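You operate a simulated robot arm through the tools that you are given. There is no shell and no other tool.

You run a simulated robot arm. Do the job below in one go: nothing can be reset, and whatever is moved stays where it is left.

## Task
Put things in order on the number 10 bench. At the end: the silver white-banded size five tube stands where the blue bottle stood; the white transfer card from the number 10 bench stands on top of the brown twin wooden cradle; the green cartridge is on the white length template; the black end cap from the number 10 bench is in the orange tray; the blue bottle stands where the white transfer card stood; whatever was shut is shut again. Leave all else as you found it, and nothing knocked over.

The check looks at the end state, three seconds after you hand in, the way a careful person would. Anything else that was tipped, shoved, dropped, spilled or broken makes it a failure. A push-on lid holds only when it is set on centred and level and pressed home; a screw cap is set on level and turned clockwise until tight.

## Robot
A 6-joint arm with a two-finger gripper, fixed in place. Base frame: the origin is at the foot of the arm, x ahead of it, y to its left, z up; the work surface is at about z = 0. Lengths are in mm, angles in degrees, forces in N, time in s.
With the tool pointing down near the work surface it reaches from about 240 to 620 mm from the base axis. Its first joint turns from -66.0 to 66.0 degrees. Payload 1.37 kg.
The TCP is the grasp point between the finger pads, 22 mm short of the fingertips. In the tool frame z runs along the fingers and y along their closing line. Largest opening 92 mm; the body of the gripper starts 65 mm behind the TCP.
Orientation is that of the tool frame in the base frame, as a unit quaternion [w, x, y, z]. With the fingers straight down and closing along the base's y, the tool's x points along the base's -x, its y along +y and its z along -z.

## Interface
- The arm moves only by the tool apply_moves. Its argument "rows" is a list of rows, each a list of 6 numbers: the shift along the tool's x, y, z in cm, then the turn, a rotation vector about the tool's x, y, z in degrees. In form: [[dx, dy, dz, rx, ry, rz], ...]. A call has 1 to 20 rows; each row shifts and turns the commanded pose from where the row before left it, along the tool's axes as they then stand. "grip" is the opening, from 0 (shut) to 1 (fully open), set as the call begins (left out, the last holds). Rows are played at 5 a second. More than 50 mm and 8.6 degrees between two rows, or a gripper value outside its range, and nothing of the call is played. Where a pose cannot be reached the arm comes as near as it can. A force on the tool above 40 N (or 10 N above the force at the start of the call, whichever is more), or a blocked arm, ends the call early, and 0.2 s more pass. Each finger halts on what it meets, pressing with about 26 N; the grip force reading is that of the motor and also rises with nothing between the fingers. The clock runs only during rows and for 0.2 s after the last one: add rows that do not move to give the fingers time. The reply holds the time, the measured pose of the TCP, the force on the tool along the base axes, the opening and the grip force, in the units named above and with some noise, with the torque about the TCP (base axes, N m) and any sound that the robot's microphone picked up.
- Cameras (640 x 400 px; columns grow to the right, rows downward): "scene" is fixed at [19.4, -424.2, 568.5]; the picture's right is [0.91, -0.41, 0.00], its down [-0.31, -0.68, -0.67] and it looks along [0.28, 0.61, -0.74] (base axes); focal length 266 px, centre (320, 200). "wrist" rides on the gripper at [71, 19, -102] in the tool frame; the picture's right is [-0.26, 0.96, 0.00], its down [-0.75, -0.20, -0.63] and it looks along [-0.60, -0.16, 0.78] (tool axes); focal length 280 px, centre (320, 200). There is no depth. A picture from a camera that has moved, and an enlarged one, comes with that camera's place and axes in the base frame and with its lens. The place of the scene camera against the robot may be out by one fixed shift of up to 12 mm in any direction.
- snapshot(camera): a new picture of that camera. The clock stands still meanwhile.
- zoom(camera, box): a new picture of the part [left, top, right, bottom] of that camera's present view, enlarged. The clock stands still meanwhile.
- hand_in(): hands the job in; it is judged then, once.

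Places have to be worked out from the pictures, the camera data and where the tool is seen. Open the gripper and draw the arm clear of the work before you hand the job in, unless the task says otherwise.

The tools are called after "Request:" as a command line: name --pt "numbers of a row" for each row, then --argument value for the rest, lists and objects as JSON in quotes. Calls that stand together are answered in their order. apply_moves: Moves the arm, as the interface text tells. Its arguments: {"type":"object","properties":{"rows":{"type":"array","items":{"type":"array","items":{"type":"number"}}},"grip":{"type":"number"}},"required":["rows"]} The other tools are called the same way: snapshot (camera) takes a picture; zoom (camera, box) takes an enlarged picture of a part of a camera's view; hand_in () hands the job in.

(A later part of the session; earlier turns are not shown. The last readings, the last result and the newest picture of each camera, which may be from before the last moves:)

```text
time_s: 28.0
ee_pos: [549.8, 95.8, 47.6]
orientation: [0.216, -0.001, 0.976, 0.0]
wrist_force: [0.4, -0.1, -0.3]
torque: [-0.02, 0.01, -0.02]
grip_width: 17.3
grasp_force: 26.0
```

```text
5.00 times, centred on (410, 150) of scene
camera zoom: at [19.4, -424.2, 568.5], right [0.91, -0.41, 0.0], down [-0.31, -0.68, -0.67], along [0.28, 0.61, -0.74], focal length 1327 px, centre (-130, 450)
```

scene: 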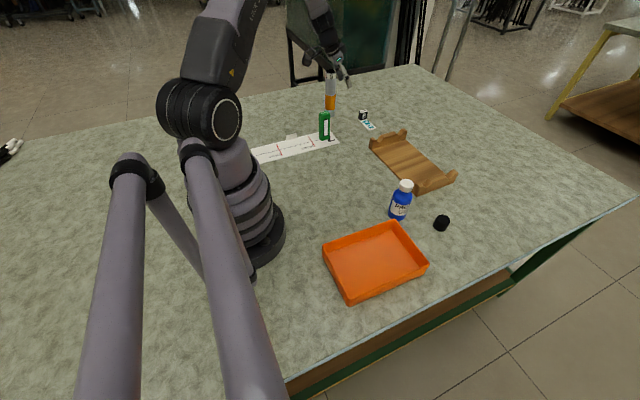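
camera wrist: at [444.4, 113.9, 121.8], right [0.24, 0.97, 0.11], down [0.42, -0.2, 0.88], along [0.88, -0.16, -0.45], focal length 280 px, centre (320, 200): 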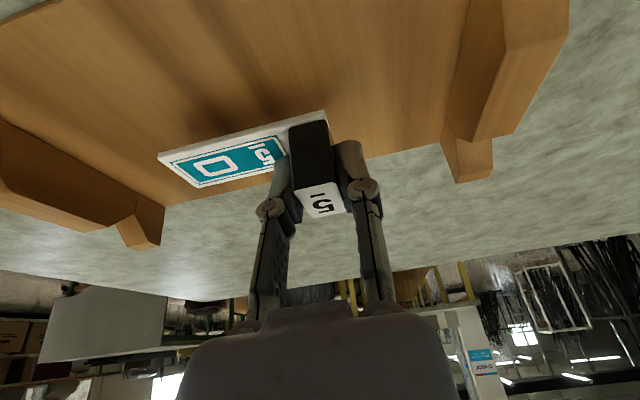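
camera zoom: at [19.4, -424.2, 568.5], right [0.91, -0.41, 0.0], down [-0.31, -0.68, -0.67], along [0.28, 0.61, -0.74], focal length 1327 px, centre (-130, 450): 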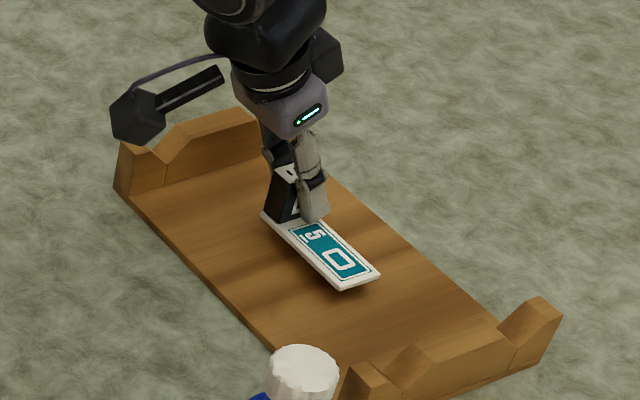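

Still a small gap under the card. I go down 1 mm at a time.

Request:
apply_moves --pt "0.0423 0 0.0906 0 0 0" --pt "0.0423 0 0.0906 0 0 0" --pt "0.0423 0 0.0906 0 0 0" --pt "0 0 0 0 0 0"

```text
time_s: 29.0
ee_pos: [552.4, 94.5, 45.1]
orientation: [0.216, 0.0, 0.976, 0.0]
wrist_force: [0.8, -0.9, -0.4]
torque: [-0.04, -0.01, -0.02]
grip_width: 16.8
grasp_force: 26.1
```

Request:
apply_moves --pt "0.0423 0 0.0906 0 0 0" --pt "0.0423 0 0.0906 0 0 0" --pt "0 0 0 0 0 0"

```text
time_s: 29.8
ee_pos: [551.6, 93.9, 42.2]
orientation: [0.216, 0.0, 0.976, 0.0]
wrist_force: [-0.1, 0.7, -0.4]
torque: [0.01, 0.01, 0.01]
grip_width: 16.6
grasp_force: 26.2
```

No force yet at z≈42. I take two more 1 mm steps and look.

Request:
apply_moves --pt "0.0423 0 0.0906 0 0 0" --pt "0.0423 0 0.0906 0 0 0" --pt "0 0 0 0 0 0"

Request:
zoom --camera "scene" --box '[380, 130, 450, 186]'

Request:
snapshot --camera "wrist"

```text
time_s: 30.6
ee_pos: [552.1, 94.3, 39.9]
orientation: [0.216, 0.0, 0.976, 0.0]
wrist_force: [-0.4, -0.4, -0.4]
torque: [-0.01, 0.01, 0.01]
grip_width: 16.8
grasp_force: 25.8
```

```text
7.14 times, centred on (415, 158) of scene
camera zoom: at [19.4, -424.2, 568.5], right [0.91, -0.41, 0.0], down [-0.31, -0.68, -0.67], along [0.28, 0.61, -0.74], focal length 1896 px, centre (-359, 500)
```

zoom: 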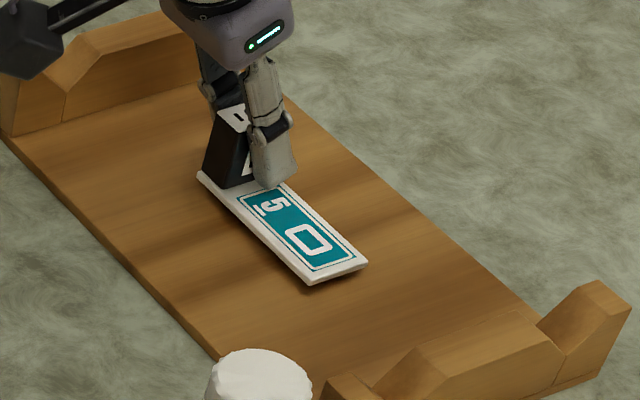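

```text
taken
camera wrist: at [444.3, 113.2, 103.4], right [0.24, 0.97, 0.11], down [0.42, -0.2, 0.88], along [0.88, -0.16, -0.45], focal length 280 px, centre (320, 200)
```

wrist: 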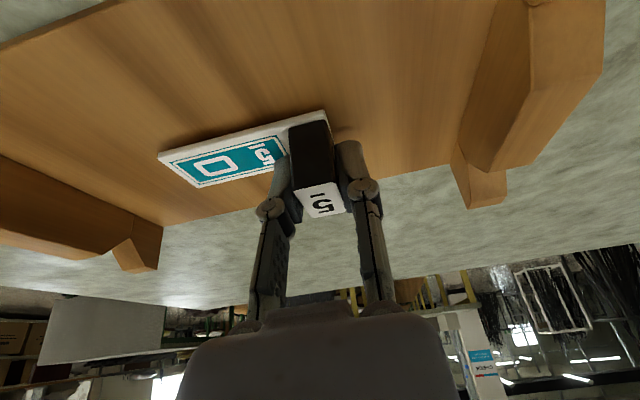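

The card is nearly down with a thin shadow still visible. I continue with 1 mm steps.

Request:
apply_moves --pt "0.0423 0 0.0906 0 0 0" --pt "0.0423 0 0.0906 0 0 0" --pt "0 0 0 0 0 0"

```text
time_s: 31.4
ee_pos: [551.8, 95.2, 37.9]
orientation: [0.216, 0.001, 0.976, 0.0]
wrist_force: [-1.1, 0.9, -0.6]
torque: [0.01, -0.03, 0.0]
grip_width: 17.0
grasp_force: 25.6
```

No contact at z≈38; one more millimetre at a time.

Request:
apply_moves --pt "0.0423 0 0.0906 0 0 0" --pt "0 0 0 0 0 0"

Request:
zoom --camera "scene" --box '[380, 130, 450, 186]'

```text
time_s: 32.0
ee_pos: [551.6, 95.2, 37.1]
orientation: [0.217, -0.001, 0.976, 0.0]
wrist_force: [-0.3, -0.1, -0.1]
torque: [-0.02, 0.05, 0.02]
grip_width: 17.1
grasp_force: 25.9
```

```text
7.14 times, centred on (415, 158) of scene
camera zoom: at [19.4, -424.2, 568.5], right [0.91, -0.41, 0.0], down [-0.31, -0.68, -0.67], along [0.28, 0.61, -0.74], focal length 1896 px, centre (-359, 500)
```

zoom: 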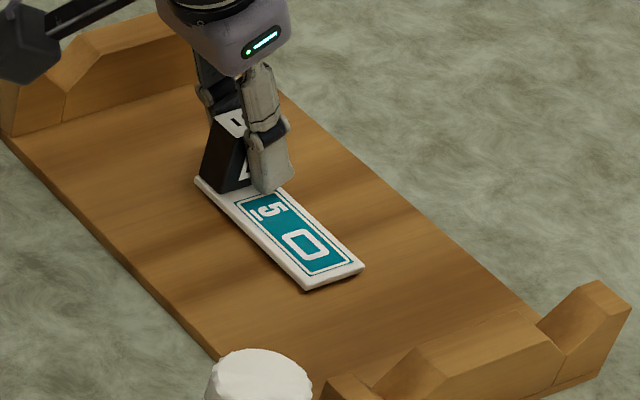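

The card now seems to touch or nearly touch; I take another 1 mm step and read the force.

Request:
apply_moves --pt "0.0423 0 0.0906 0 0 0" --pt "0 0 0 0 0 0"

```text
time_s: 32.6
ee_pos: [552.5, 93.7, 35.9]
orientation: [0.217, 0.0, 0.976, 0.0]
wrist_force: [0.0, -1.0, -0.4]
torque: [-0.02, 0.0, -0.01]
grip_width: 17.1
grasp_force: 26.0
```

Still free at z≈36, so the board is thin; I step another millimetre.

Request:
apply_moves --pt "0.0423 0 0.0906 0 0 0" --pt "0 0 0 0 0 0"

Request:
zoom --camera "scene" --box '[380, 130, 450, 186]'

```text
time_s: 33.2
ee_pos: [550.9, 95.2, 36.1]
orientation: [0.217, 0.0, 0.976, 0.0]
wrist_force: [0.3, 0.1, -0.1]
torque: [0.0, -0.02, 0.02]
grip_width: 16.9
grasp_force: 26.0
```

```text
7.14 times, centred on (415, 158) of scene
camera zoom: at [19.4, -424.2, 568.5], right [0.91, -0.41, 0.0], down [-0.31, -0.68, -0.67], along [0.28, 0.61, -0.74], focal length 1896 px, centre (-359, 500)
```

zoom: 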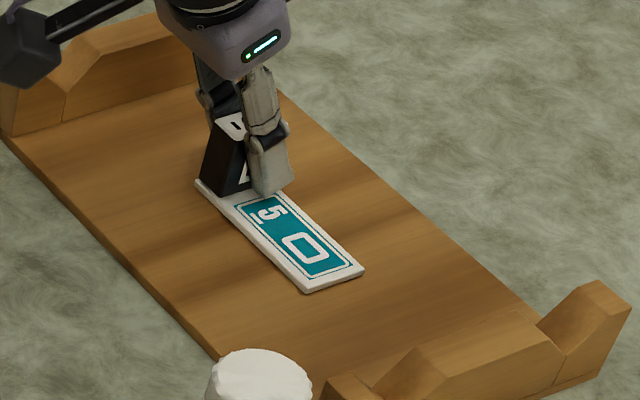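

The shadow has nearly closed. I step once more and read the force.

Request:
apply_moves --pt "0.0423 0 0.0906 0 0 0" --pt "0 0 0 0 0 0" --pt "0 0 0 0 0 0"

```text
time_s: 34.0
ee_pos: [551.7, 94.4, 35.0]
orientation: [0.218, 0.001, 0.976, -0.001]
wrist_force: [0.9, -0.8, 4.8]
torque: [0.01, 0.01, 0.02]
grip_width: 16.8
grasp_force: 26.3
```

Contact at 4.8 N: the card is down on the board. I open the fingers and draw straight back along the tool axis.

Request:
apply_moves --pt "0 0 0 0 0 0" --pt "0 0 0 0 0 0" --pt "0 0 0 0 0 0" --pt "0 0 0 0 0 0" --pt "0 0 -1 0 0 0" --pt "0 0 -4 0 0 0" --pt "0 0 -4 0 0 0" --pt "0 0 0 0 0 0" --grip 0.6

Request:
zoom --camera "scene" --box '[350, 110, 470, 200]'

Request:
snapshot --camera "wrist"

```text
time_s: 35.8
ee_pos: [511.7, 94.3, 116.4]
orientation: [0.217, 0.0, 0.976, 0.0]
wrist_force: [-0.3, 0.8, -1.1]
torque: [0.02, 0.02, 0.02]
grip_width: 55.2
grasp_force: 0.0
```

```text
4.44 times, centred on (410, 155) of scene
camera zoom: at [19.4, -424.2, 568.5], right [0.91, -0.41, 0.0], down [-0.31, -0.68, -0.67], along [0.28, 0.61, -0.74], focal length 1180 px, centre (-80, 400)
```

zoom: 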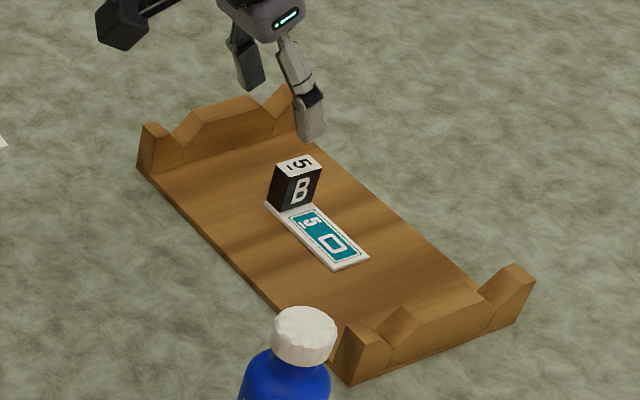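

```text
taken
camera wrist: at [405.7, 113.5, 179.5], right [0.24, 0.97, 0.11], down [0.42, -0.2, 0.88], along [0.88, -0.16, -0.45], focal length 280 px, centre (320, 200)
```

wrist: 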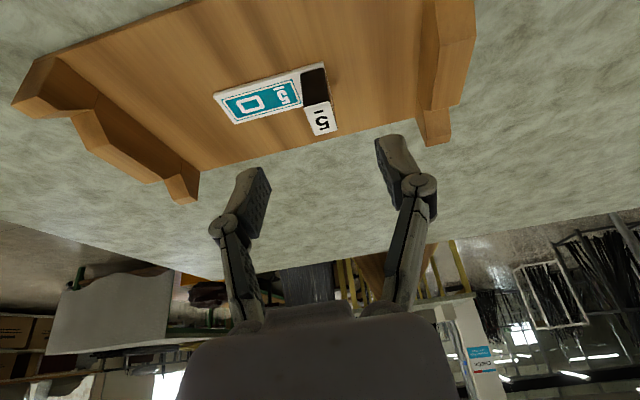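

The card lies level on the cradle board. Now the blue bottle: I keep the 25° tilt (needed for the far spot) and move back to view it.

Request:
apply_moves --pt "1.846 -2.775 -2.184 0 0 0" --pt "1.846 -2.775 -2.184 0 0 0" --pt "1.846 -2.775 -2.184 0 0 0" --pt "1.846 -2.775 -2.184 0 0 0" --pt "1.846 -2.775 -2.184 0 0 0" --pt "1.846 -2.775 -2.184 0 0 0" --pt "1.846 -2.775 -2.184 0 0 0" --pt "0 0 0 0 0 0" --grip 1

Request:
snapshot --camera "wrist"

Request:
snapshot --camera "scene"

```text
time_s: 37.6
ee_pos: [328.0, 35.5, 207.6]
orientation: [0.215, 0.001, 0.977, -0.007]
wrist_force: [-0.4, 0.0, -0.2]
torque: [-0.02, 0.0, 0.01]
grip_width: 92.1
grasp_force: 0.1
out of reach, approached as far as the arm can: row 3, 4, 5, 6, 7
```

```text
taken
camera wrist: at [220.5, 56.0, 270.6], right [0.24, 0.97, 0.1], down [0.42, -0.2, 0.89], along [0.88, -0.17, -0.45], focal length 280 px, centre (320, 200)
```

wrist: 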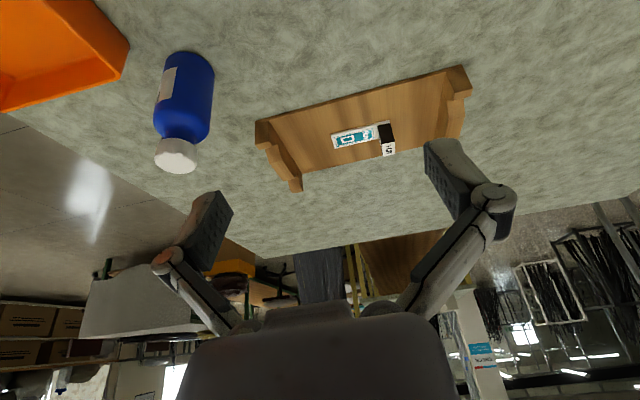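

```text
taken
```

scene: 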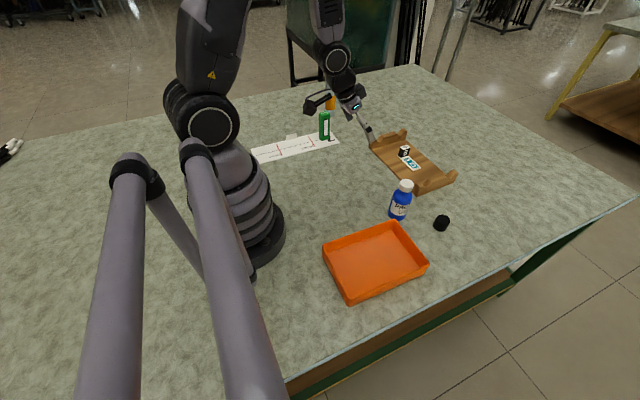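

The tilted pose can't be held at this shorter radius with yaw 0, so the arm stopped at y≈35. I untilt in place at height; nothing tall is nearby at z≈200.

Request:
apply_moves --pt "0 0 0 0 4 0" --pt "0 0 0 0 4 0" --pt "0 0 0 0 4 0" --pt "0 0 0 0 4 0" --pt "0 0 0 0 4 0" --pt "0 0 0 0 5 0" --pt "0 0 0 0 0 0" --pt "0 0 0 0 0 0"

Request:
snapshot --camera "wrist"

Request:
snapshot --camera "scene"

```text
time_s: 39.4
ee_pos: [335.5, 19.0, 209.3]
orientation: [0.157, 0.007, 0.987, -0.044]
wrist_force: [0.0, 0.4, -0.5]
torque: [-0.01, 0.01, 0.01]
grip_width: 91.7
grasp_force: 0.1
out of reach, approached as far as the arm can: row 3, 4, 5, 6
```

```text
taken
camera wrist: at [237.1, 47.1, 282.6], right [0.27, 0.96, 0.0], down [0.52, -0.15, 0.84], along [0.81, -0.23, -0.54], focal length 280 px, centre (320, 200)
```

wrist: 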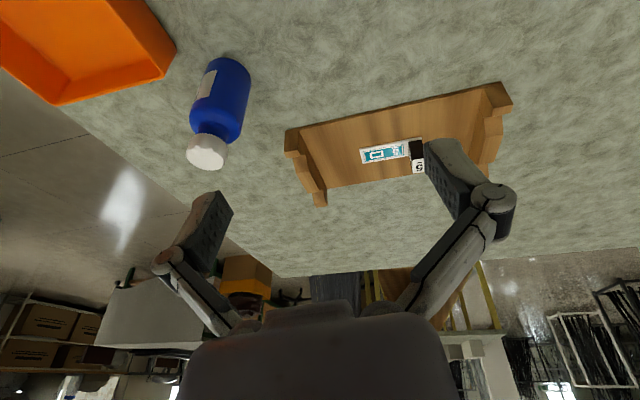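

```text
taken
```

scene: 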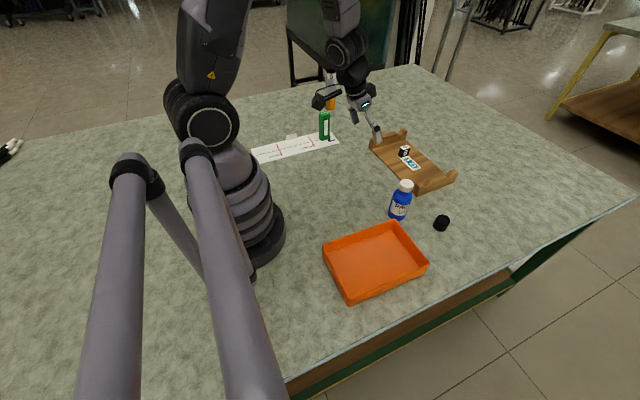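

The wrist seems caught near a singular/limit configuration at this short radius. I back out toward the earlier good region (x≈485, y≈94, z≈209) and will straighten the tool there.

Request:
apply_moves --pt "-3.57 1.97 0.99 0 0 0" --pt "-3.57 1.97 0.99 0 0 0" --pt "-3.57 1.97 0.99 0 0 0" --pt "-3.57 1.97 0.99 0 0 0" --pt "0 0 0 0 0 0"

Request:
snapshot --camera "scene"

```text
time_s: 40.6
ee_pos: [487.8, 95.3, 207.3]
orientation: [0.156, 0.006, 0.987, -0.043]
wrist_force: [0.1, 0.1, -0.4]
torque: [-0.03, 0.0, -0.02]
grip_width: 91.9
grasp_force: 0.1
```

```text
taken
```

scene: 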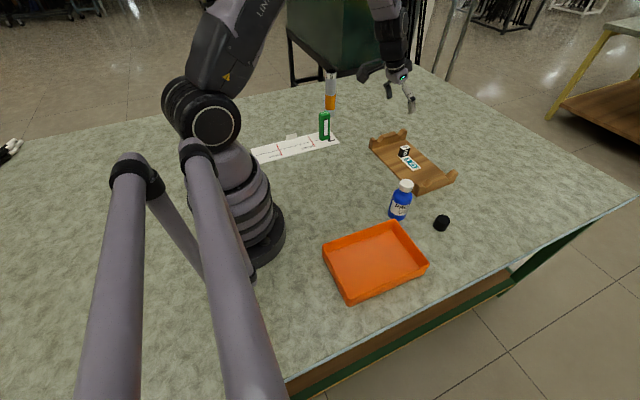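

The arm is back in a good region. I straighten the tool to vertical here in three small turns.

Request:
apply_moves --pt "0 0 0 -1.65 5.97 -0.23" --pt "0 0 0 -1.65 5.97 -0.23" --pt "0 0 0 -1.65 5.97 -0.23" --pt "0 0 0 0 0 0"

```text
time_s: 41.6
ee_pos: [485.6, 94.7, 207.5]
orientation: [0.0, 0.001, 1.0, 0.0]
wrist_force: [-0.1, 0.7, 1.3]
torque: [0.04, -0.01, 0.02]
grip_width: 92.0
grasp_force: 0.0
```

Vertical again. Now I go back to view the bottle with the tool straight down.

Request:
apply_moves --pt "2.6 -3.1 0.1 0 0 0" --pt "2.6 -3.1 0.1 0 0 0" --pt "2.6 -3.1 0.1 0 0 0" --pt "2.6 -3.1 0.1 0 0 0" --pt "2.6 -3.1 0.1 0 0 0" --pt "2.6 -3.1 0.1 0 0 0" --pt "0 0 0 0 0 0"

Request:
snapshot --camera "wrist"

Request:
zoom --camera "wrist" --box '[260, 90, 380, 230]'

```text
time_s: 43.2
ee_pos: [330.5, -90.6, 202.4]
orientation: [0.001, 0.0, 1.0, -0.002]
wrist_force: [-0.4, 0.1, -1.0]
torque: [-0.02, -0.03, 0.0]
grip_width: 91.7
grasp_force: 0.0
```

```text
taken
camera wrist: at [258.4, -71.9, 304.3], right [0.26, 0.96, 0.0], down [0.75, -0.2, 0.63], along [0.6, -0.17, -0.78], focal length 280 px, centre (320, 200)
```

wrist: 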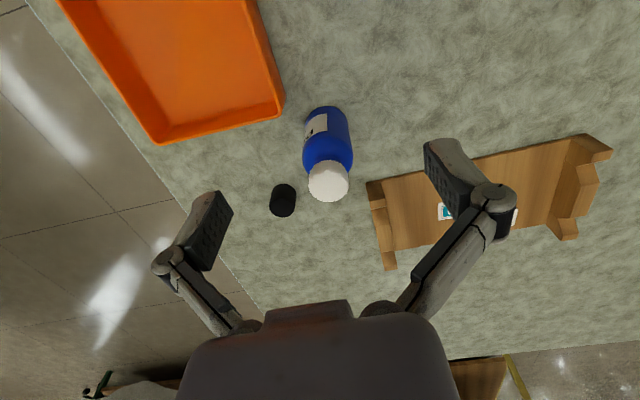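

```text
2.86 times, centred on (320, 160) of wrist
camera zoom: at [258.4, -71.9, 304.3], right [0.26, 0.96, 0.0], down [0.75, -0.2, 0.63], along [0.6, -0.17, -0.78], focal length 801 px, centre (320, 314)
```

zoom: 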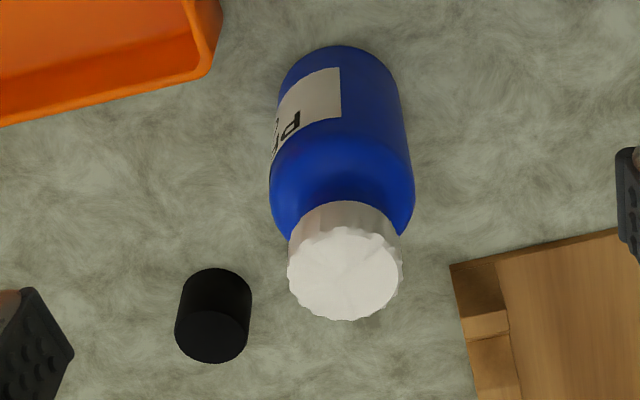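

The bottle measures about 45 mm in diameter and about 117 mm tall, standing at about (390, −98). Its goal spot (548, 320) is 635 mm out, so before grasping I test with the empty gripper whether the arm reaches there straight down.

Request:
apply_moves --pt "-1.9 3.9 0 0 0 0" --pt "-1.9 3.9 0 0 0 0" --pt "-1.9 3.9 0 0 0 0" --pt "-1.9 3.9 0 0 0 0" --pt "-1.9 3.9 0 0 0 0" --pt "-1.9 3.9 0 0 0 0" --pt "-1.9 3.9 0 0 0 0" --pt "-1.9 3.9 0 0 0 0" --pt "-1.9 3.9 0 0 0 0" --pt "0 0 0 0 0 -7.5" --pt "0 0 0 0 0 -7.5" --pt "0 0 0 0 0 -7.5" --pt "0 0 0 0 0 -7.5" --pt "0 0 0 0 0 0"

Request:
snapshot --camera "wrist"

```text
time_s: 46.2
ee_pos: [500.1, 259.4, 201.8]
orientation: [0.0, -0.259, 0.966, -0.001]
wrist_force: [-1.1, 0.3, -0.6]
torque: [-0.01, -0.02, -0.02]
grip_width: 92.3
grasp_force: 0.0
```

```text
taken
camera wrist: at [428.7, 241.0, 305.4], right [-0.26, 0.97, 0.0], down [0.75, 0.2, 0.63], along [0.61, 0.16, -0.78], focal length 280 px, centre (320, 200)
```

wrist: 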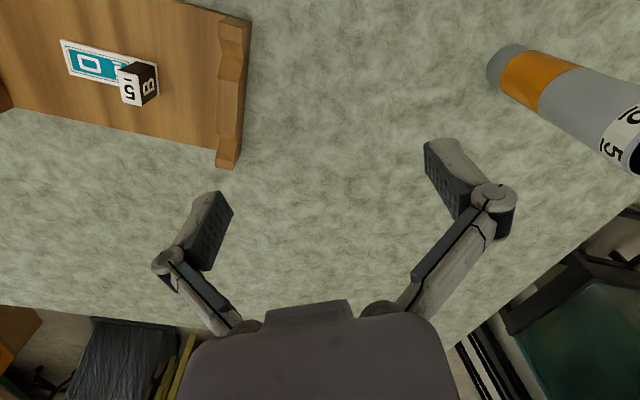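

I test the straight-down reach at (548, 320, 70).

Request:
apply_moves --pt "-1.8 0.725 3.3 0 0 0" --pt "-1.8 0.725 3.3 0 0 0" --pt "-1.8 0.725 3.3 0 0 0" --pt "-1.8 0.725 3.3 0 0 0" --pt "0 0 0 0 0 0" --pt "0 0 0 0 0 0"

Request:
snapshot --camera "scene"

```text
time_s: 47.6
ee_pos: [549.1, 320.6, 69.9]
orientation: [0.0, -0.258, 0.966, -0.001]
wrist_force: [0.0, -0.4, 0.1]
torque: [0.0, 0.0, -0.03]
grip_width: 91.9
grasp_force: 0.1
```

```text
taken
```

scene: 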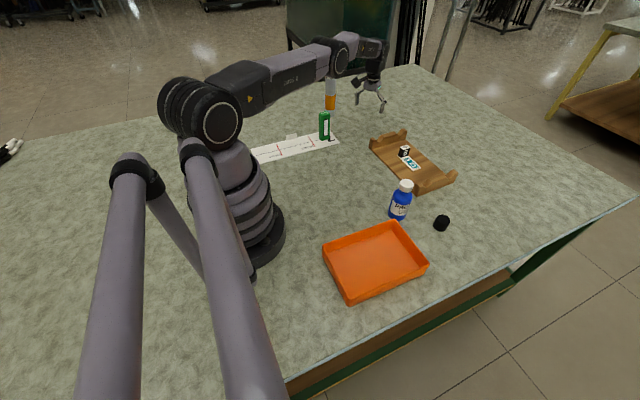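

Reached straight down at z≈70. I check it also holds at z≈60, the height I plan for the bottle grip.

Request:
apply_moves --pt "0 0 1.0 0 0 0" --pt "0 0 0 0 0 0"

```text
time_s: 48.2
ee_pos: [549.6, 320.9, 59.9]
orientation: [0.0, -0.258, 0.966, -0.001]
wrist_force: [0.0, 0.1, 0.0]
torque: [0.0, -0.01, -0.01]
grip_width: 91.9
grasp_force: 0.0
```

Straight down works there. I rise, turn back to yaw 0 and go above the bottle.

Request:
apply_moves --pt "0 0 -4.7 0 0 0" --pt "0 0 -4.7 0 0 0" --pt "0 0 -4.6 0 0 0" --pt "0 0 0 0 0 7.5" --pt "0 0 0 0 0 7.5" --pt "0 0 0 0 0 7.5" --pt "0 0 0 0 0 7.5" --pt "1.6 -4.19 0 0 0 0" --pt "1.6 -4.19 0 0 0 0" --pt "1.6 -4.19 0 0 0 0" --pt "1.6 -4.19 0 0 0 0" --pt "1.6 -4.19 0 0 0 0" --pt "1.6 -4.19 0 0 0 0" --pt "1.6 -4.19 0 0 0 0" --pt "1.6 -4.19 0 0 0 0" --pt "1.6 -4.19 0 0 0 0" --pt "1.6 -4.19 0 0 0 0" --pt "0 0 0 0 0 0"

Request:
snapshot --camera "wrist"

Request:
zoom --camera "wrist" --box '[220, 40, 420, 200]'

```text
time_s: 52.0
ee_pos: [390.2, -100.8, 199.9]
orientation: [0.001, 0.0, 1.0, -0.001]
wrist_force: [-0.5, -0.5, -0.1]
torque: [0.0, -0.01, 0.0]
grip_width: 92.1
grasp_force: 0.0
```

```text
taken
camera wrist: at [318.4, -81.0, 302.1], right [0.26, 0.96, 0.0], down [0.75, -0.2, 0.63], along [0.6, -0.17, -0.78], focal length 280 px, centre (320, 200)
```

wrist: 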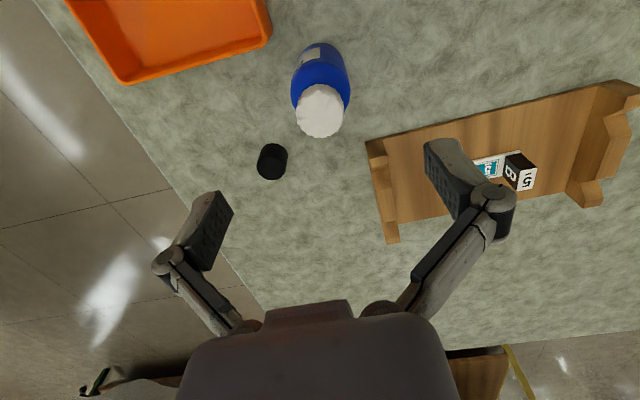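

```text
2.50 times, centred on (320, 120) of wrist
camera zoom: at [318.4, -81.0, 302.1], right [0.26, 0.96, 0.0], down [0.75, -0.2, 0.63], along [0.6, -0.17, -0.78], focal length 701 px, centre (320, 400)
```

zoom: 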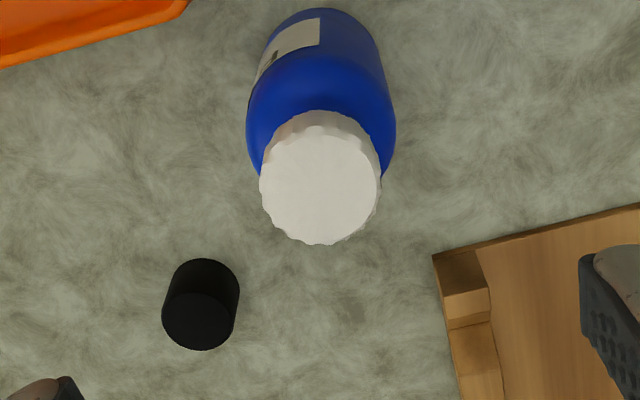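

The bottle lies centred under the tool within about 1 mm (spot ≈ (389.5, −100)). I go down to z≈62 and close on the body.

Request:
apply_moves --pt "0 0 3.5 0 0 0" --pt "0 0 3.5 0 0 0" --pt "0 0 3.5 0 0 0" --pt "0 0 2.0 0 0 0" --pt "0 0 1.3 0 0 0" --pt "0 0 0 0 0 0"

Request:
snapshot --camera "wrist"

Request:
zoom --camera "scene" --box '[340, 130, 480, 240]'

```text
time_s: 53.4
ee_pos: [387.4, -98.1, 62.2]
orientation: [0.0, 0.0, 1.0, -0.001]
wrist_force: [0.5, -0.6, -0.2]
torque: [0.0, -0.01, -0.02]
grip_width: 92.1
grasp_force: 0.0
```

```text
taken
camera wrist: at [316.8, -78.8, 164.4], right [0.26, 0.96, 0.0], down [0.75, -0.2, 0.63], along [0.6, -0.17, -0.78], focal length 280 px, centre (320, 200)
```

wrist: 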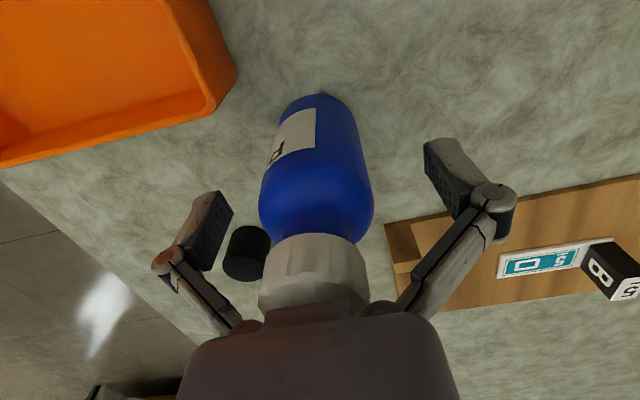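

```text
3.64 times, centred on (410, 185) of scene
camera zoom: at [19.4, -424.2, 568.5], right [0.91, -0.41, 0.0], down [-0.31, -0.68, -0.67], along [0.28, 0.61, -0.74], focal length 965 px, centre (-7, 254)
```

zoom: 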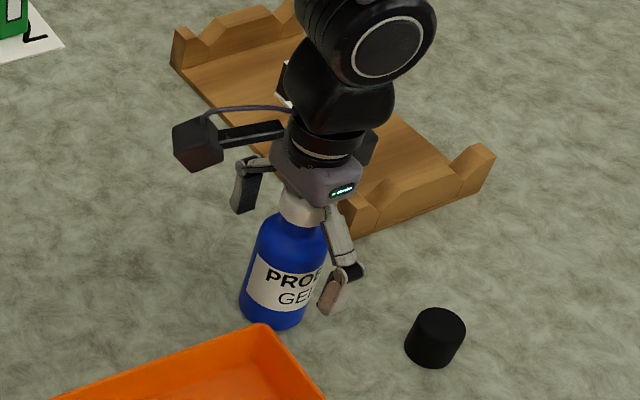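

The bottle is between the fingers with the palm clear of its cap and no force. I close.

Request:
apply_moves --pt "0 0 0 0 0 0" --pt "0 0 0 0 0 0" --pt "0 0 0 0 0 0" --pt "0 0 0 0 0 0" --pt "0 0 0 0 0 0" --grip 0

Request:
snapshot --camera "wrist"

```text
time_s: 54.6
ee_pos: [388.6, -96.6, 61.0]
orientation: [0.001, 0.0, 1.0, -0.001]
wrist_force: [-1.4, -0.9, 5.7]
torque: [-0.02, 0.03, 0.06]
grip_width: 46.9
grasp_force: 26.0
```

```text
taken
camera wrist: at [316.8, -78.8, 164.7], right [0.26, 0.96, 0.0], down [0.75, -0.2, 0.63], along [0.6, -0.17, -0.78], focal length 280 px, centre (320, 200)
```

wrist: 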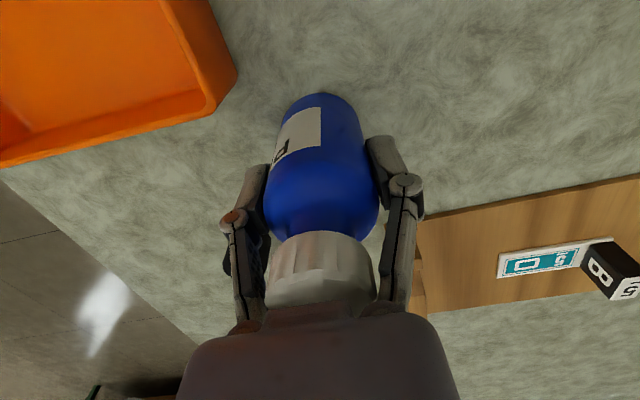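

Gripped at 46.9 mm, 26 N. I lift the bottle and carry it at height over to the card's former spot (548, 320.5).

Request:
apply_moves --pt "0 0 -1.0 0 0 0" --pt "0 0 -3.0 0 0 0" --pt "0 0 -3.8 0 0 0" --pt "0 0 -3.8 0 0 0" --pt "-1.325 3.483 0 0 0 0" --pt "-1.325 3.483 0 0 0 0" --pt "-1.325 3.483 0 0 0 0" --pt "-1.325 3.483 0 0 0 0" --pt "-1.325 3.483 0 0 0 0" --pt "-1.325 3.483 0 0 0 0" --pt "-1.325 3.483 0 0 0 0" --pt "-1.325 3.483 0 0 0 0" --pt "-1.325 3.483 0 0 0 0" --pt "-1.325 3.483 0 0 0 0" --pt "-1.325 3.483 0 0 0 0" --pt "-1.325 3.483 0 0 0 0" --pt "0 0 0 0 0 0" --pt "0 0 0 0 0 0"

Request:
snapshot --camera "wrist"

Request:
snapshot --camera "scene"

```text
time_s: 58.4
ee_pos: [546.1, 320.0, 179.1]
orientation: [0.001, 0.001, 1.0, -0.001]
wrist_force: [-0.4, -0.5, -1.6]
torque: [-0.02, -0.02, 0.01]
grip_width: 46.8
grasp_force: 26.6
```

```text
taken
camera wrist: at [475.3, 340.0, 282.4], right [0.26, 0.96, 0.0], down [0.75, -0.2, 0.63], along [0.6, -0.17, -0.78], focal length 280 px, centre (320, 200)
```

wrist: 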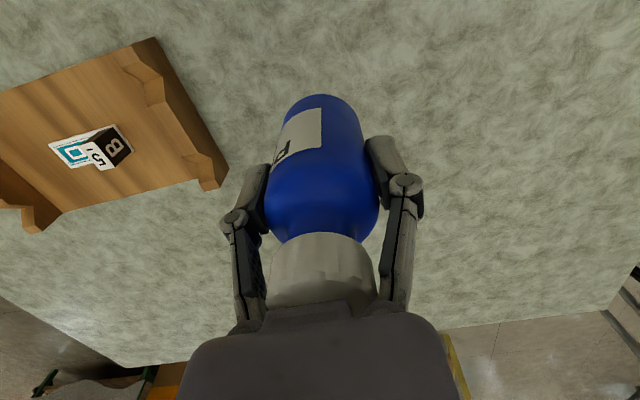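

```text
taken
```

scene: 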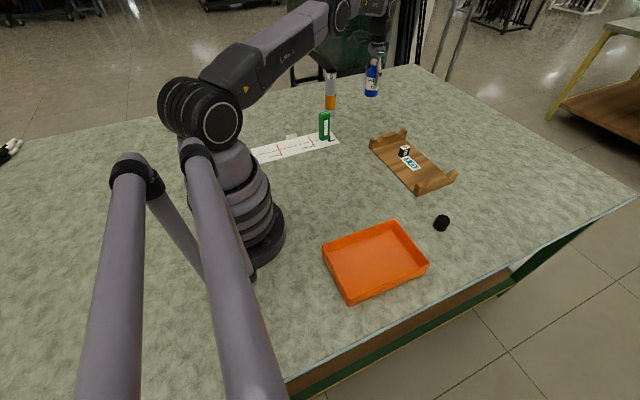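

The bottle is above its spot. I lower it most of the way (to TCP z≈67).

Request:
apply_moves --pt "0 0 3.0 0 0 0" --pt "0 0 3.0 0 0 0" --pt "0 0 2.5 0 0 0" --pt "0 0 1.7 0 0 0" --pt "0 0 0.8 0 0 0" --pt "0 0 0 0 0 0"

```text
time_s: 59.8
ee_pos: [546.6, 318.9, 69.9]
orientation: [0.001, 0.0, 1.0, -0.001]
wrist_force: [-0.2, 0.1, -1.4]
torque: [0.01, 0.0, 0.02]
grip_width: 46.7
grasp_force: 26.0
```

The pose holds at z≈70 with no contact. I adjust +1 mm in x and y and lower in small steps.

Request:
apply_moves --pt "-0.1 0.1 0.2 0 0 0" --pt "0 0 0.2 0 0 0" --pt "0 0 0.1 0 0 0" --pt "0 0 0.1 0 0 0" --pt "0 0 0 0 0 0"

Request:
zoom --camera "scene" --box '[310, 50, 430, 140]'

```text
time_s: 61.0
ee_pos: [548.1, 320.6, 61.5]
orientation: [0.001, 0.001, 1.0, -0.001]
wrist_force: [0.9, -0.2, -1.0]
torque: [0.01, -0.03, 0.0]
grip_width: 46.8
grasp_force: 26.2
```

```text
4.44 times, centred on (370, 95) of scene
camera zoom: at [19.4, -424.2, 568.5], right [0.91, -0.41, 0.0], down [-0.31, -0.68, -0.67], along [0.28, 0.61, -0.74], focal length 1180 px, centre (98, 667)
```

zoom: 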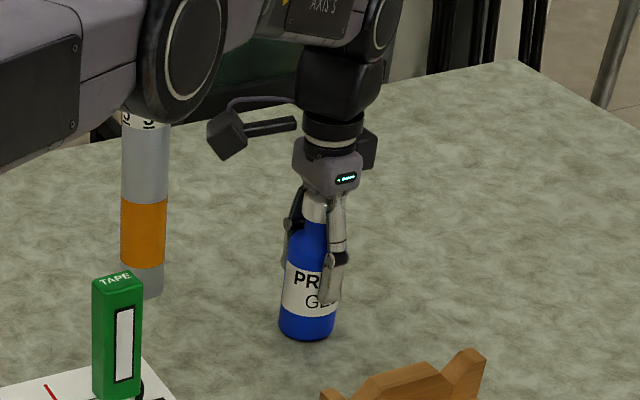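

Almost down. I continue with 1 mm steps until the force shows contact.

Request:
apply_moves --pt "0 0 0.1 0 0 0" --pt "0 0 0.1 0 0 0" --pt "0 0 0 0 0 0"

```text
time_s: 61.8
ee_pos: [548.8, 321.7, 61.8]
orientation: [0.002, 0.0, 1.0, 0.0]
wrist_force: [-4.8, -2.0, 15.3]
torque: [-0.04, 0.29, 0.08]
grip_width: 47.0
grasp_force: 26.1
```

Contact at about 15 N; the bottle stands at about (548, 321). I ease off half a millimetre, open and rise straight up.

Request:
apply_moves --pt "0 0 -0.05 0 0 0" --pt "0 0 0 0 0 0"

Request:
apply_moves --pt "0 0 0 0 0 0" --pt "0 0 0 0 0 0" --pt "0 0 0 0 0 0" --pt "0 0 0 0 0 0" --pt "0 0 -2 0 0 0" --pt "0 0 -4 0 0 0" --pt "0 0 -4 0 0 0" --pt "0 0 -4 0 0 0" --pt "0 0 0 0 0 0" --grip 1

Request:
snapshot --camera "wrist"

Request:
zoom --camera "scene" --box '[310, 50, 430, 140]'

```text
time_s: 62.4
ee_pos: [548.6, 321.8, 62.0]
orientation: [0.002, 0.001, 1.0, 0.001]
wrist_force: [-2.6, -1.1, 16.7]
torque: [-0.02, 0.09, 0.01]
grip_width: 46.5
grasp_force: 25.8
```

```text
time_s: 64.4
ee_pos: [545.1, 320.4, 204.1]
orientation: [0.0, 0.0, 1.0, -0.001]
wrist_force: [0.9, -0.6, -0.2]
torque: [-0.02, -0.01, 0.01]
grip_width: 92.0
grasp_force: 0.0
```

```text
taken
camera wrist: at [474.3, 340.0, 306.1], right [0.26, 0.96, 0.0], down [0.75, -0.2, 0.63], along [0.6, -0.17, -0.78], focal length 280 px, centre (320, 200)
```

wrist: 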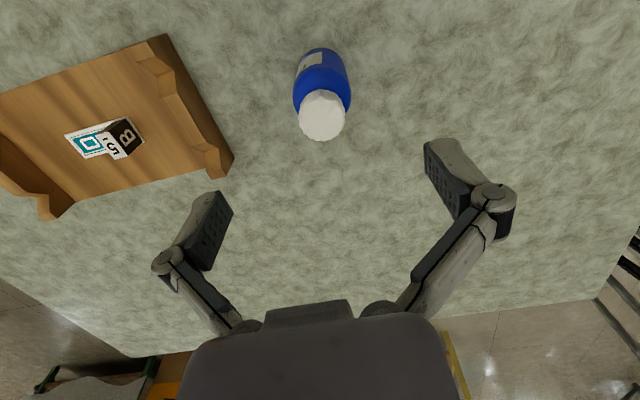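

```text
4.44 times, centred on (370, 95) of scene
camera zoom: at [19.4, -424.2, 568.5], right [0.91, -0.41, 0.0], down [-0.31, -0.68, -0.67], along [0.28, 0.61, -0.74], focal length 1180 px, centre (98, 667)
```

zoom: 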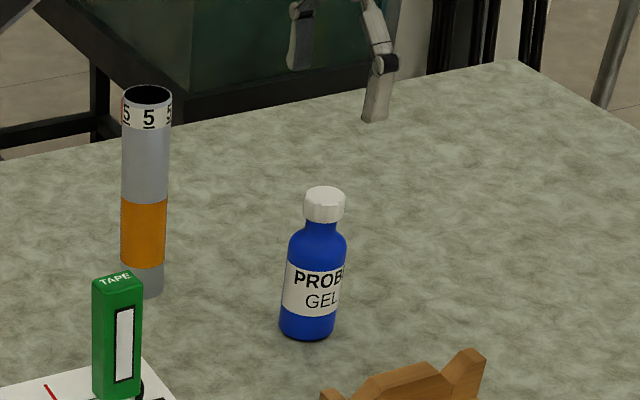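

The bottle stands upright on the card's former spot. Next the tube: I go inward and up first, then round to view it from (380, 440, 230).

Request:
apply_moves --pt "3.2 0 -0.9 0 0 0" --pt "3.2 0 -0.9 0 0 0" --pt "3.2 0 -0.9 0 0 0" --pt "2.3 4.0 0 0 0 0" --pt "2.3 4.0 0 0 0 0" --pt "2.3 4.0 0 0 0 0" --pt "0 0 0 0 0 0"

Request:
snapshot --camera "wrist"

Request:
zoom --camera "wrist" --box '[280, 90, 440, 250]'

```text
time_s: 66.0
ee_pos: [381.8, 440.6, 224.9]
orientation: [0.001, 0.0, 1.0, 0.0]
wrist_force: [-1.6, 0.3, -0.1]
torque: [0.0, -0.02, 0.04]
grip_width: 92.1
grasp_force: 0.1
```

```text
taken
camera wrist: at [310.6, 459.2, 328.3], right [0.26, 0.96, 0.0], down [0.75, -0.2, 0.63], along [0.6, -0.17, -0.78], focal length 280 px, centre (320, 200)
```

wrist: 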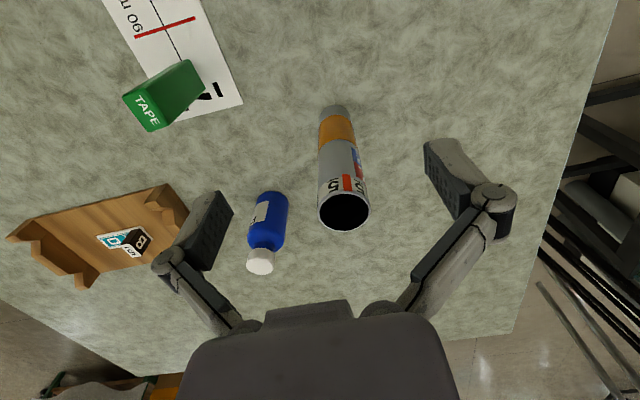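

```text
2.50 times, centred on (360, 170) of wrist
camera zoom: at [310.6, 459.2, 328.3], right [0.26, 0.96, 0.0], down [0.75, -0.2, 0.63], along [0.6, -0.17, -0.78], focal length 701 px, centre (220, 275)
```

zoom: 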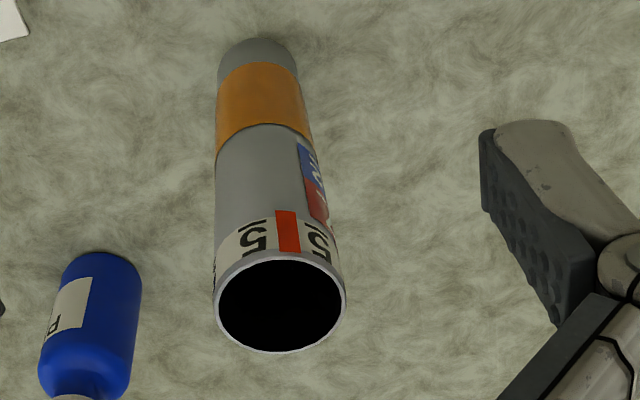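

The tube stands at about (448, 442.5), diameter about 38 mm, top z≈169. I move above it at z≈226 and check alignment.

Request:
apply_moves --pt "-3.3 0.1 0 0 0 0" --pt "-3.3 0.1 0 0 0 0" --pt "0 0 0 0 0 0" --pt "0 0 0 0 0 0"

Request:
snapshot --camera "wrist"

Request:
zoom --camera "wrist" --box '[240, 40, 400, 200]'

```text
time_s: 67.0
ee_pos: [448.2, 438.8, 225.6]
orientation: [0.001, 0.0, 1.0, -0.001]
wrist_force: [-0.1, 0.4, 0.2]
torque: [0.01, -0.01, 0.01]
grip_width: 91.9
grasp_force: 0.1
```

```text
taken
camera wrist: at [377.5, 459.3, 328.6], right [0.26, 0.96, 0.0], down [0.75, -0.2, 0.63], along [0.6, -0.17, -0.78], focal length 280 px, centre (320, 200)
```

wrist: 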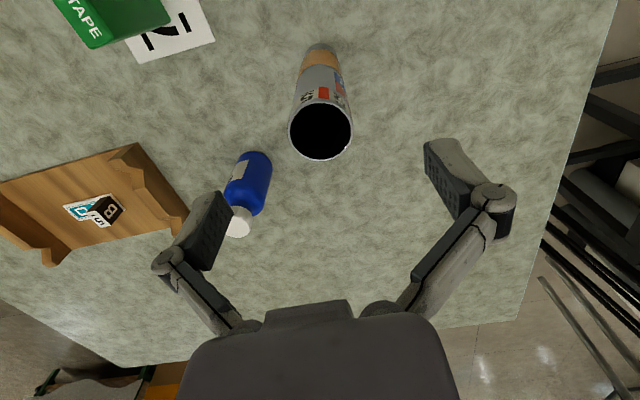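

```text
2.50 times, centred on (320, 120) of wrist
camera zoom: at [377.5, 459.3, 328.6], right [0.26, 0.96, 0.0], down [0.75, -0.2, 0.63], along [0.6, -0.17, -0.78], focal length 701 px, centre (320, 400)
```

zoom: 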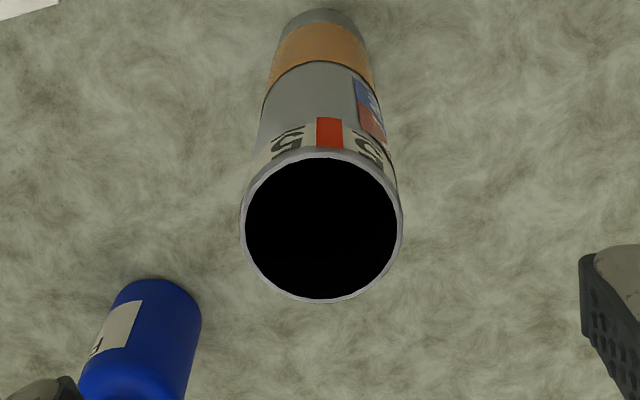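

The tube is centred under the tool to within about 1 mm. I go down to z≈112, where the palm still clears the rim.

Request:
apply_moves --pt "0.05 0.08 3.0 0 0 0" --pt "0 0 3.0 0 0 0" --pt "0 0 3.0 0 0 0" --pt "0 0 1.5 0 0 0" --pt "0 0 0.9 0 0 0" --pt "0 0 0 0 0 0"

Request:
snapshot --camera "wrist"

Request:
zoom --camera "scene" --box '[280, 30, 400, 140]'

```text
time_s: 68.4
ee_pos: [448.6, 442.2, 113.1]
orientation: [0.001, -0.001, 1.0, -0.001]
wrist_force: [0.3, 1.0, 0.3]
torque: [-0.03, 0.01, 0.02]
grip_width: 92.1
grasp_force: 0.1
```

```text
taken
camera wrist: at [377.1, 461.9, 215.4], right [0.26, 0.96, 0.0], down [0.75, -0.2, 0.63], along [0.6, -0.17, -0.78], focal length 280 px, centre (320, 200)
```

wrist: 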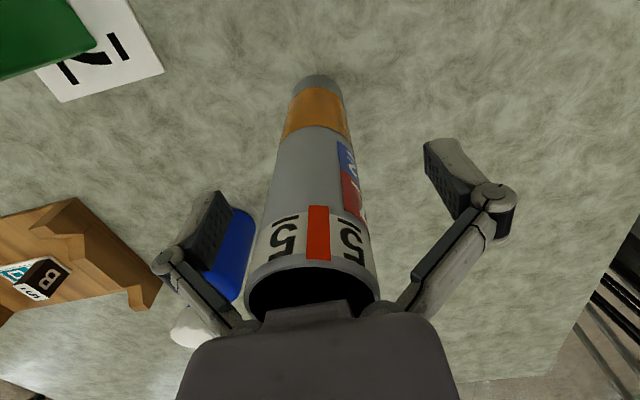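

```text
3.64 times, centred on (340, 85) of scene
camera zoom: at [19.4, -424.2, 568.5], right [0.91, -0.41, 0.0], down [-0.31, -0.68, -0.67], along [0.28, 0.61, -0.74], focal length 965 px, centre (247, 618)
```

zoom: 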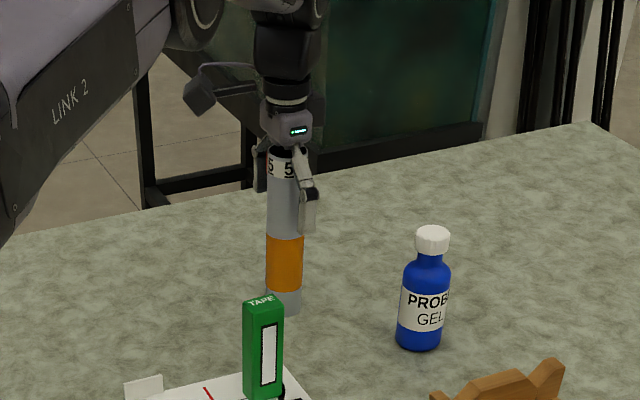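

The tube is centred between the fingers with no contact. I close on it.

Request:
apply_moves --pt "0 0 0 0 0 0" --pt "0 0 0 0 0 0" --pt "0 0 0 0 0 0" --pt "0 0 0 0 0 0" --pt "0 0 0 0 0 0" --grip 0

Request:
snapshot --camera "wrist"

```text
time_s: 69.6
ee_pos: [448.7, 443.1, 113.0]
orientation: [0.0, 0.001, 1.0, -0.001]
wrist_force: [0.1, -0.3, 2.5]
torque: [-0.03, -0.05, 0.01]
grip_width: 59.3
grasp_force: 25.7
```

```text
taken
camera wrist: at [377.1, 461.9, 215.8], right [0.26, 0.96, 0.0], down [0.75, -0.2, 0.63], along [0.6, -0.17, -0.78], focal length 280 px, centre (320, 200)
```

wrist: 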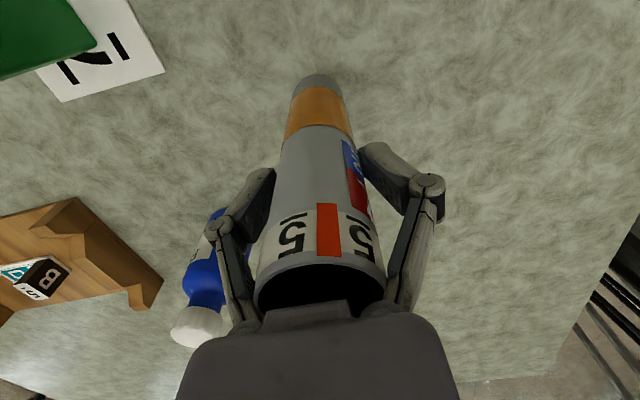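

The fingers stopped at 59 mm: the links near the palm meet the rim, not the pads on the body. I open, rise to z≈142 so the rim sits lower between the fingers, and look.

Request:
apply_moves --pt "0 0 0 0 0 0" --pt "0 0 0 0 0 0" --pt "0 0 0 0 0 0" --pt "0 0 -1.5 0 0 0" --pt "0 0 -1.5 0 0 0" --pt "0 0 0 0 0 0" --grip 1

Request:
snapshot --camera "wrist"

Request:
zoom --camera "scene" --box '[280, 30, 400, 140]'

```text
time_s: 71.0
ee_pos: [448.5, 444.1, 144.9]
orientation: [0.001, 0.001, 1.0, -0.001]
wrist_force: [0.1, -0.2, 0.2]
torque: [0.01, -0.04, -0.01]
grip_width: 92.1
grasp_force: 0.1
```

```text
taken
camera wrist: at [376.6, 463.7, 246.2], right [0.26, 0.96, 0.0], down [0.75, -0.2, 0.63], along [0.6, -0.17, -0.78], focal length 280 px, centre (320, 200)
```

wrist: 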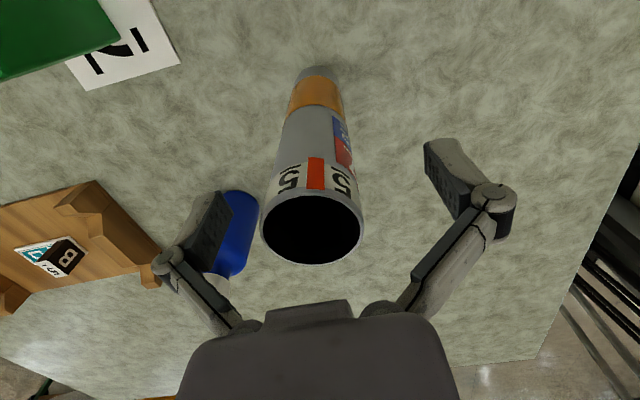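

```text
3.64 times, centred on (340, 85) of scene
camera zoom: at [19.4, -424.2, 568.5], right [0.91, -0.41, 0.0], down [-0.31, -0.68, -0.67], along [0.28, 0.61, -0.74], focal length 965 px, centre (247, 618)
```

zoom: 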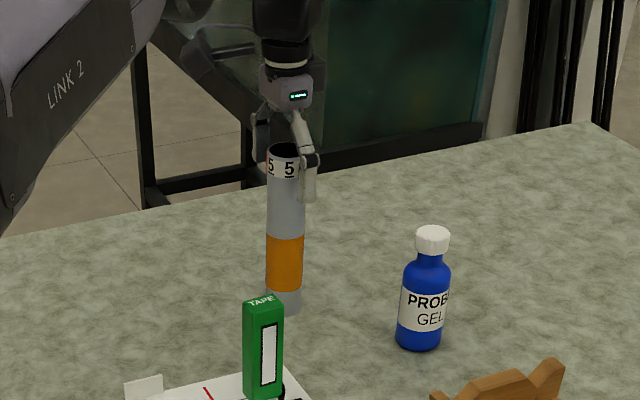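

The tube still stands, about 3 mm off to −y of the tool. I recentre and close here, with the rim about 27 mm above the grasp point.

Request:
apply_moves --pt "-0.1 -0.33 0.2 0 0 0" --pt "0 0 0 0 0 0" --pt "0 0 0 0 0 0"

Request:
snapshot --camera "wrist"

```text
time_s: 71.8
ee_pos: [451.0, 440.8, 140.6]
orientation: [0.001, -0.001, 1.0, -0.001]
wrist_force: [0.3, 0.2, 1.1]
torque: [-0.01, 0.04, 0.0]
grip_width: 92.2
grasp_force: 0.1
```

```text
taken
camera wrist: at [378.5, 460.4, 243.5], right [0.26, 0.96, 0.0], down [0.75, -0.2, 0.63], along [0.6, -0.17, -0.78], focal length 280 px, centre (320, 200)
```

wrist: 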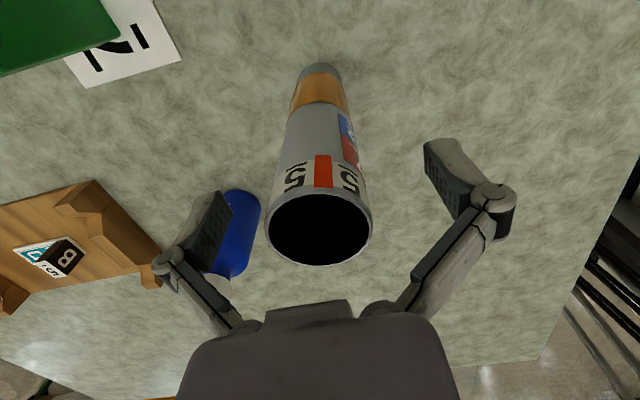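

Now the rim is centred (column ≈320). I close the fingers.

Request:
apply_moves --pt "0 0 0 0 0 0" --pt "0 0 0 0 0 0" --pt "0 0 0 0 0 0" --pt "0 0 0 0 0 0" --pt "0 0 0 0 0 0" --pt "0 0 0 0 0 0" --grip 0

Request:
snapshot --camera "wrist"

Request:
zoom --camera "scene" --box '[280, 30, 400, 140]'

```text
time_s: 73.2
ee_pos: [449.4, 440.9, 142.2]
orientation: [0.001, 0.0, 1.0, -0.002]
wrist_force: [0.3, -0.6, 2.8]
torque: [-0.01, 0.0, -0.01]
grip_width: 39.5
grasp_force: 26.1
```

```text
taken
camera wrist: at [378.5, 460.4, 243.7], right [0.26, 0.96, 0.0], down [0.75, -0.2, 0.63], along [0.6, -0.17, -0.78], focal length 280 px, centre (320, 200)
```

wrist: 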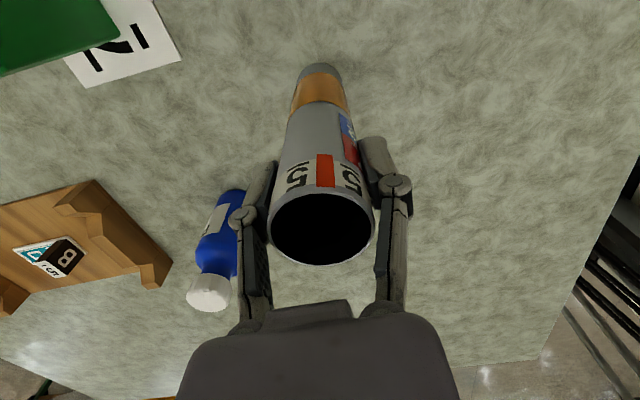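

```text
3.64 times, centred on (340, 85) of scene
camera zoom: at [19.4, -424.2, 568.5], right [0.91, -0.41, 0.0], down [-0.31, -0.68, -0.67], along [0.28, 0.61, -0.74], focal length 965 px, centre (247, 618)
```

zoom: 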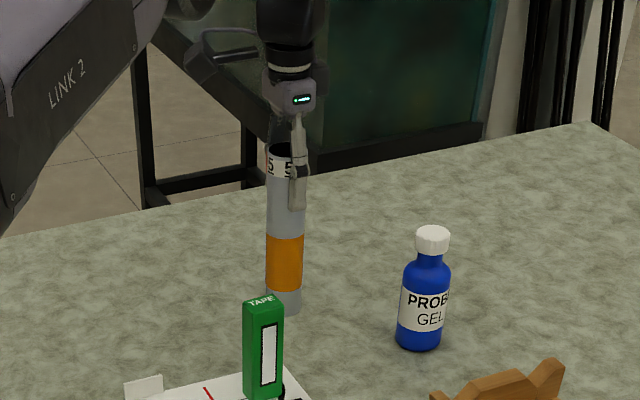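

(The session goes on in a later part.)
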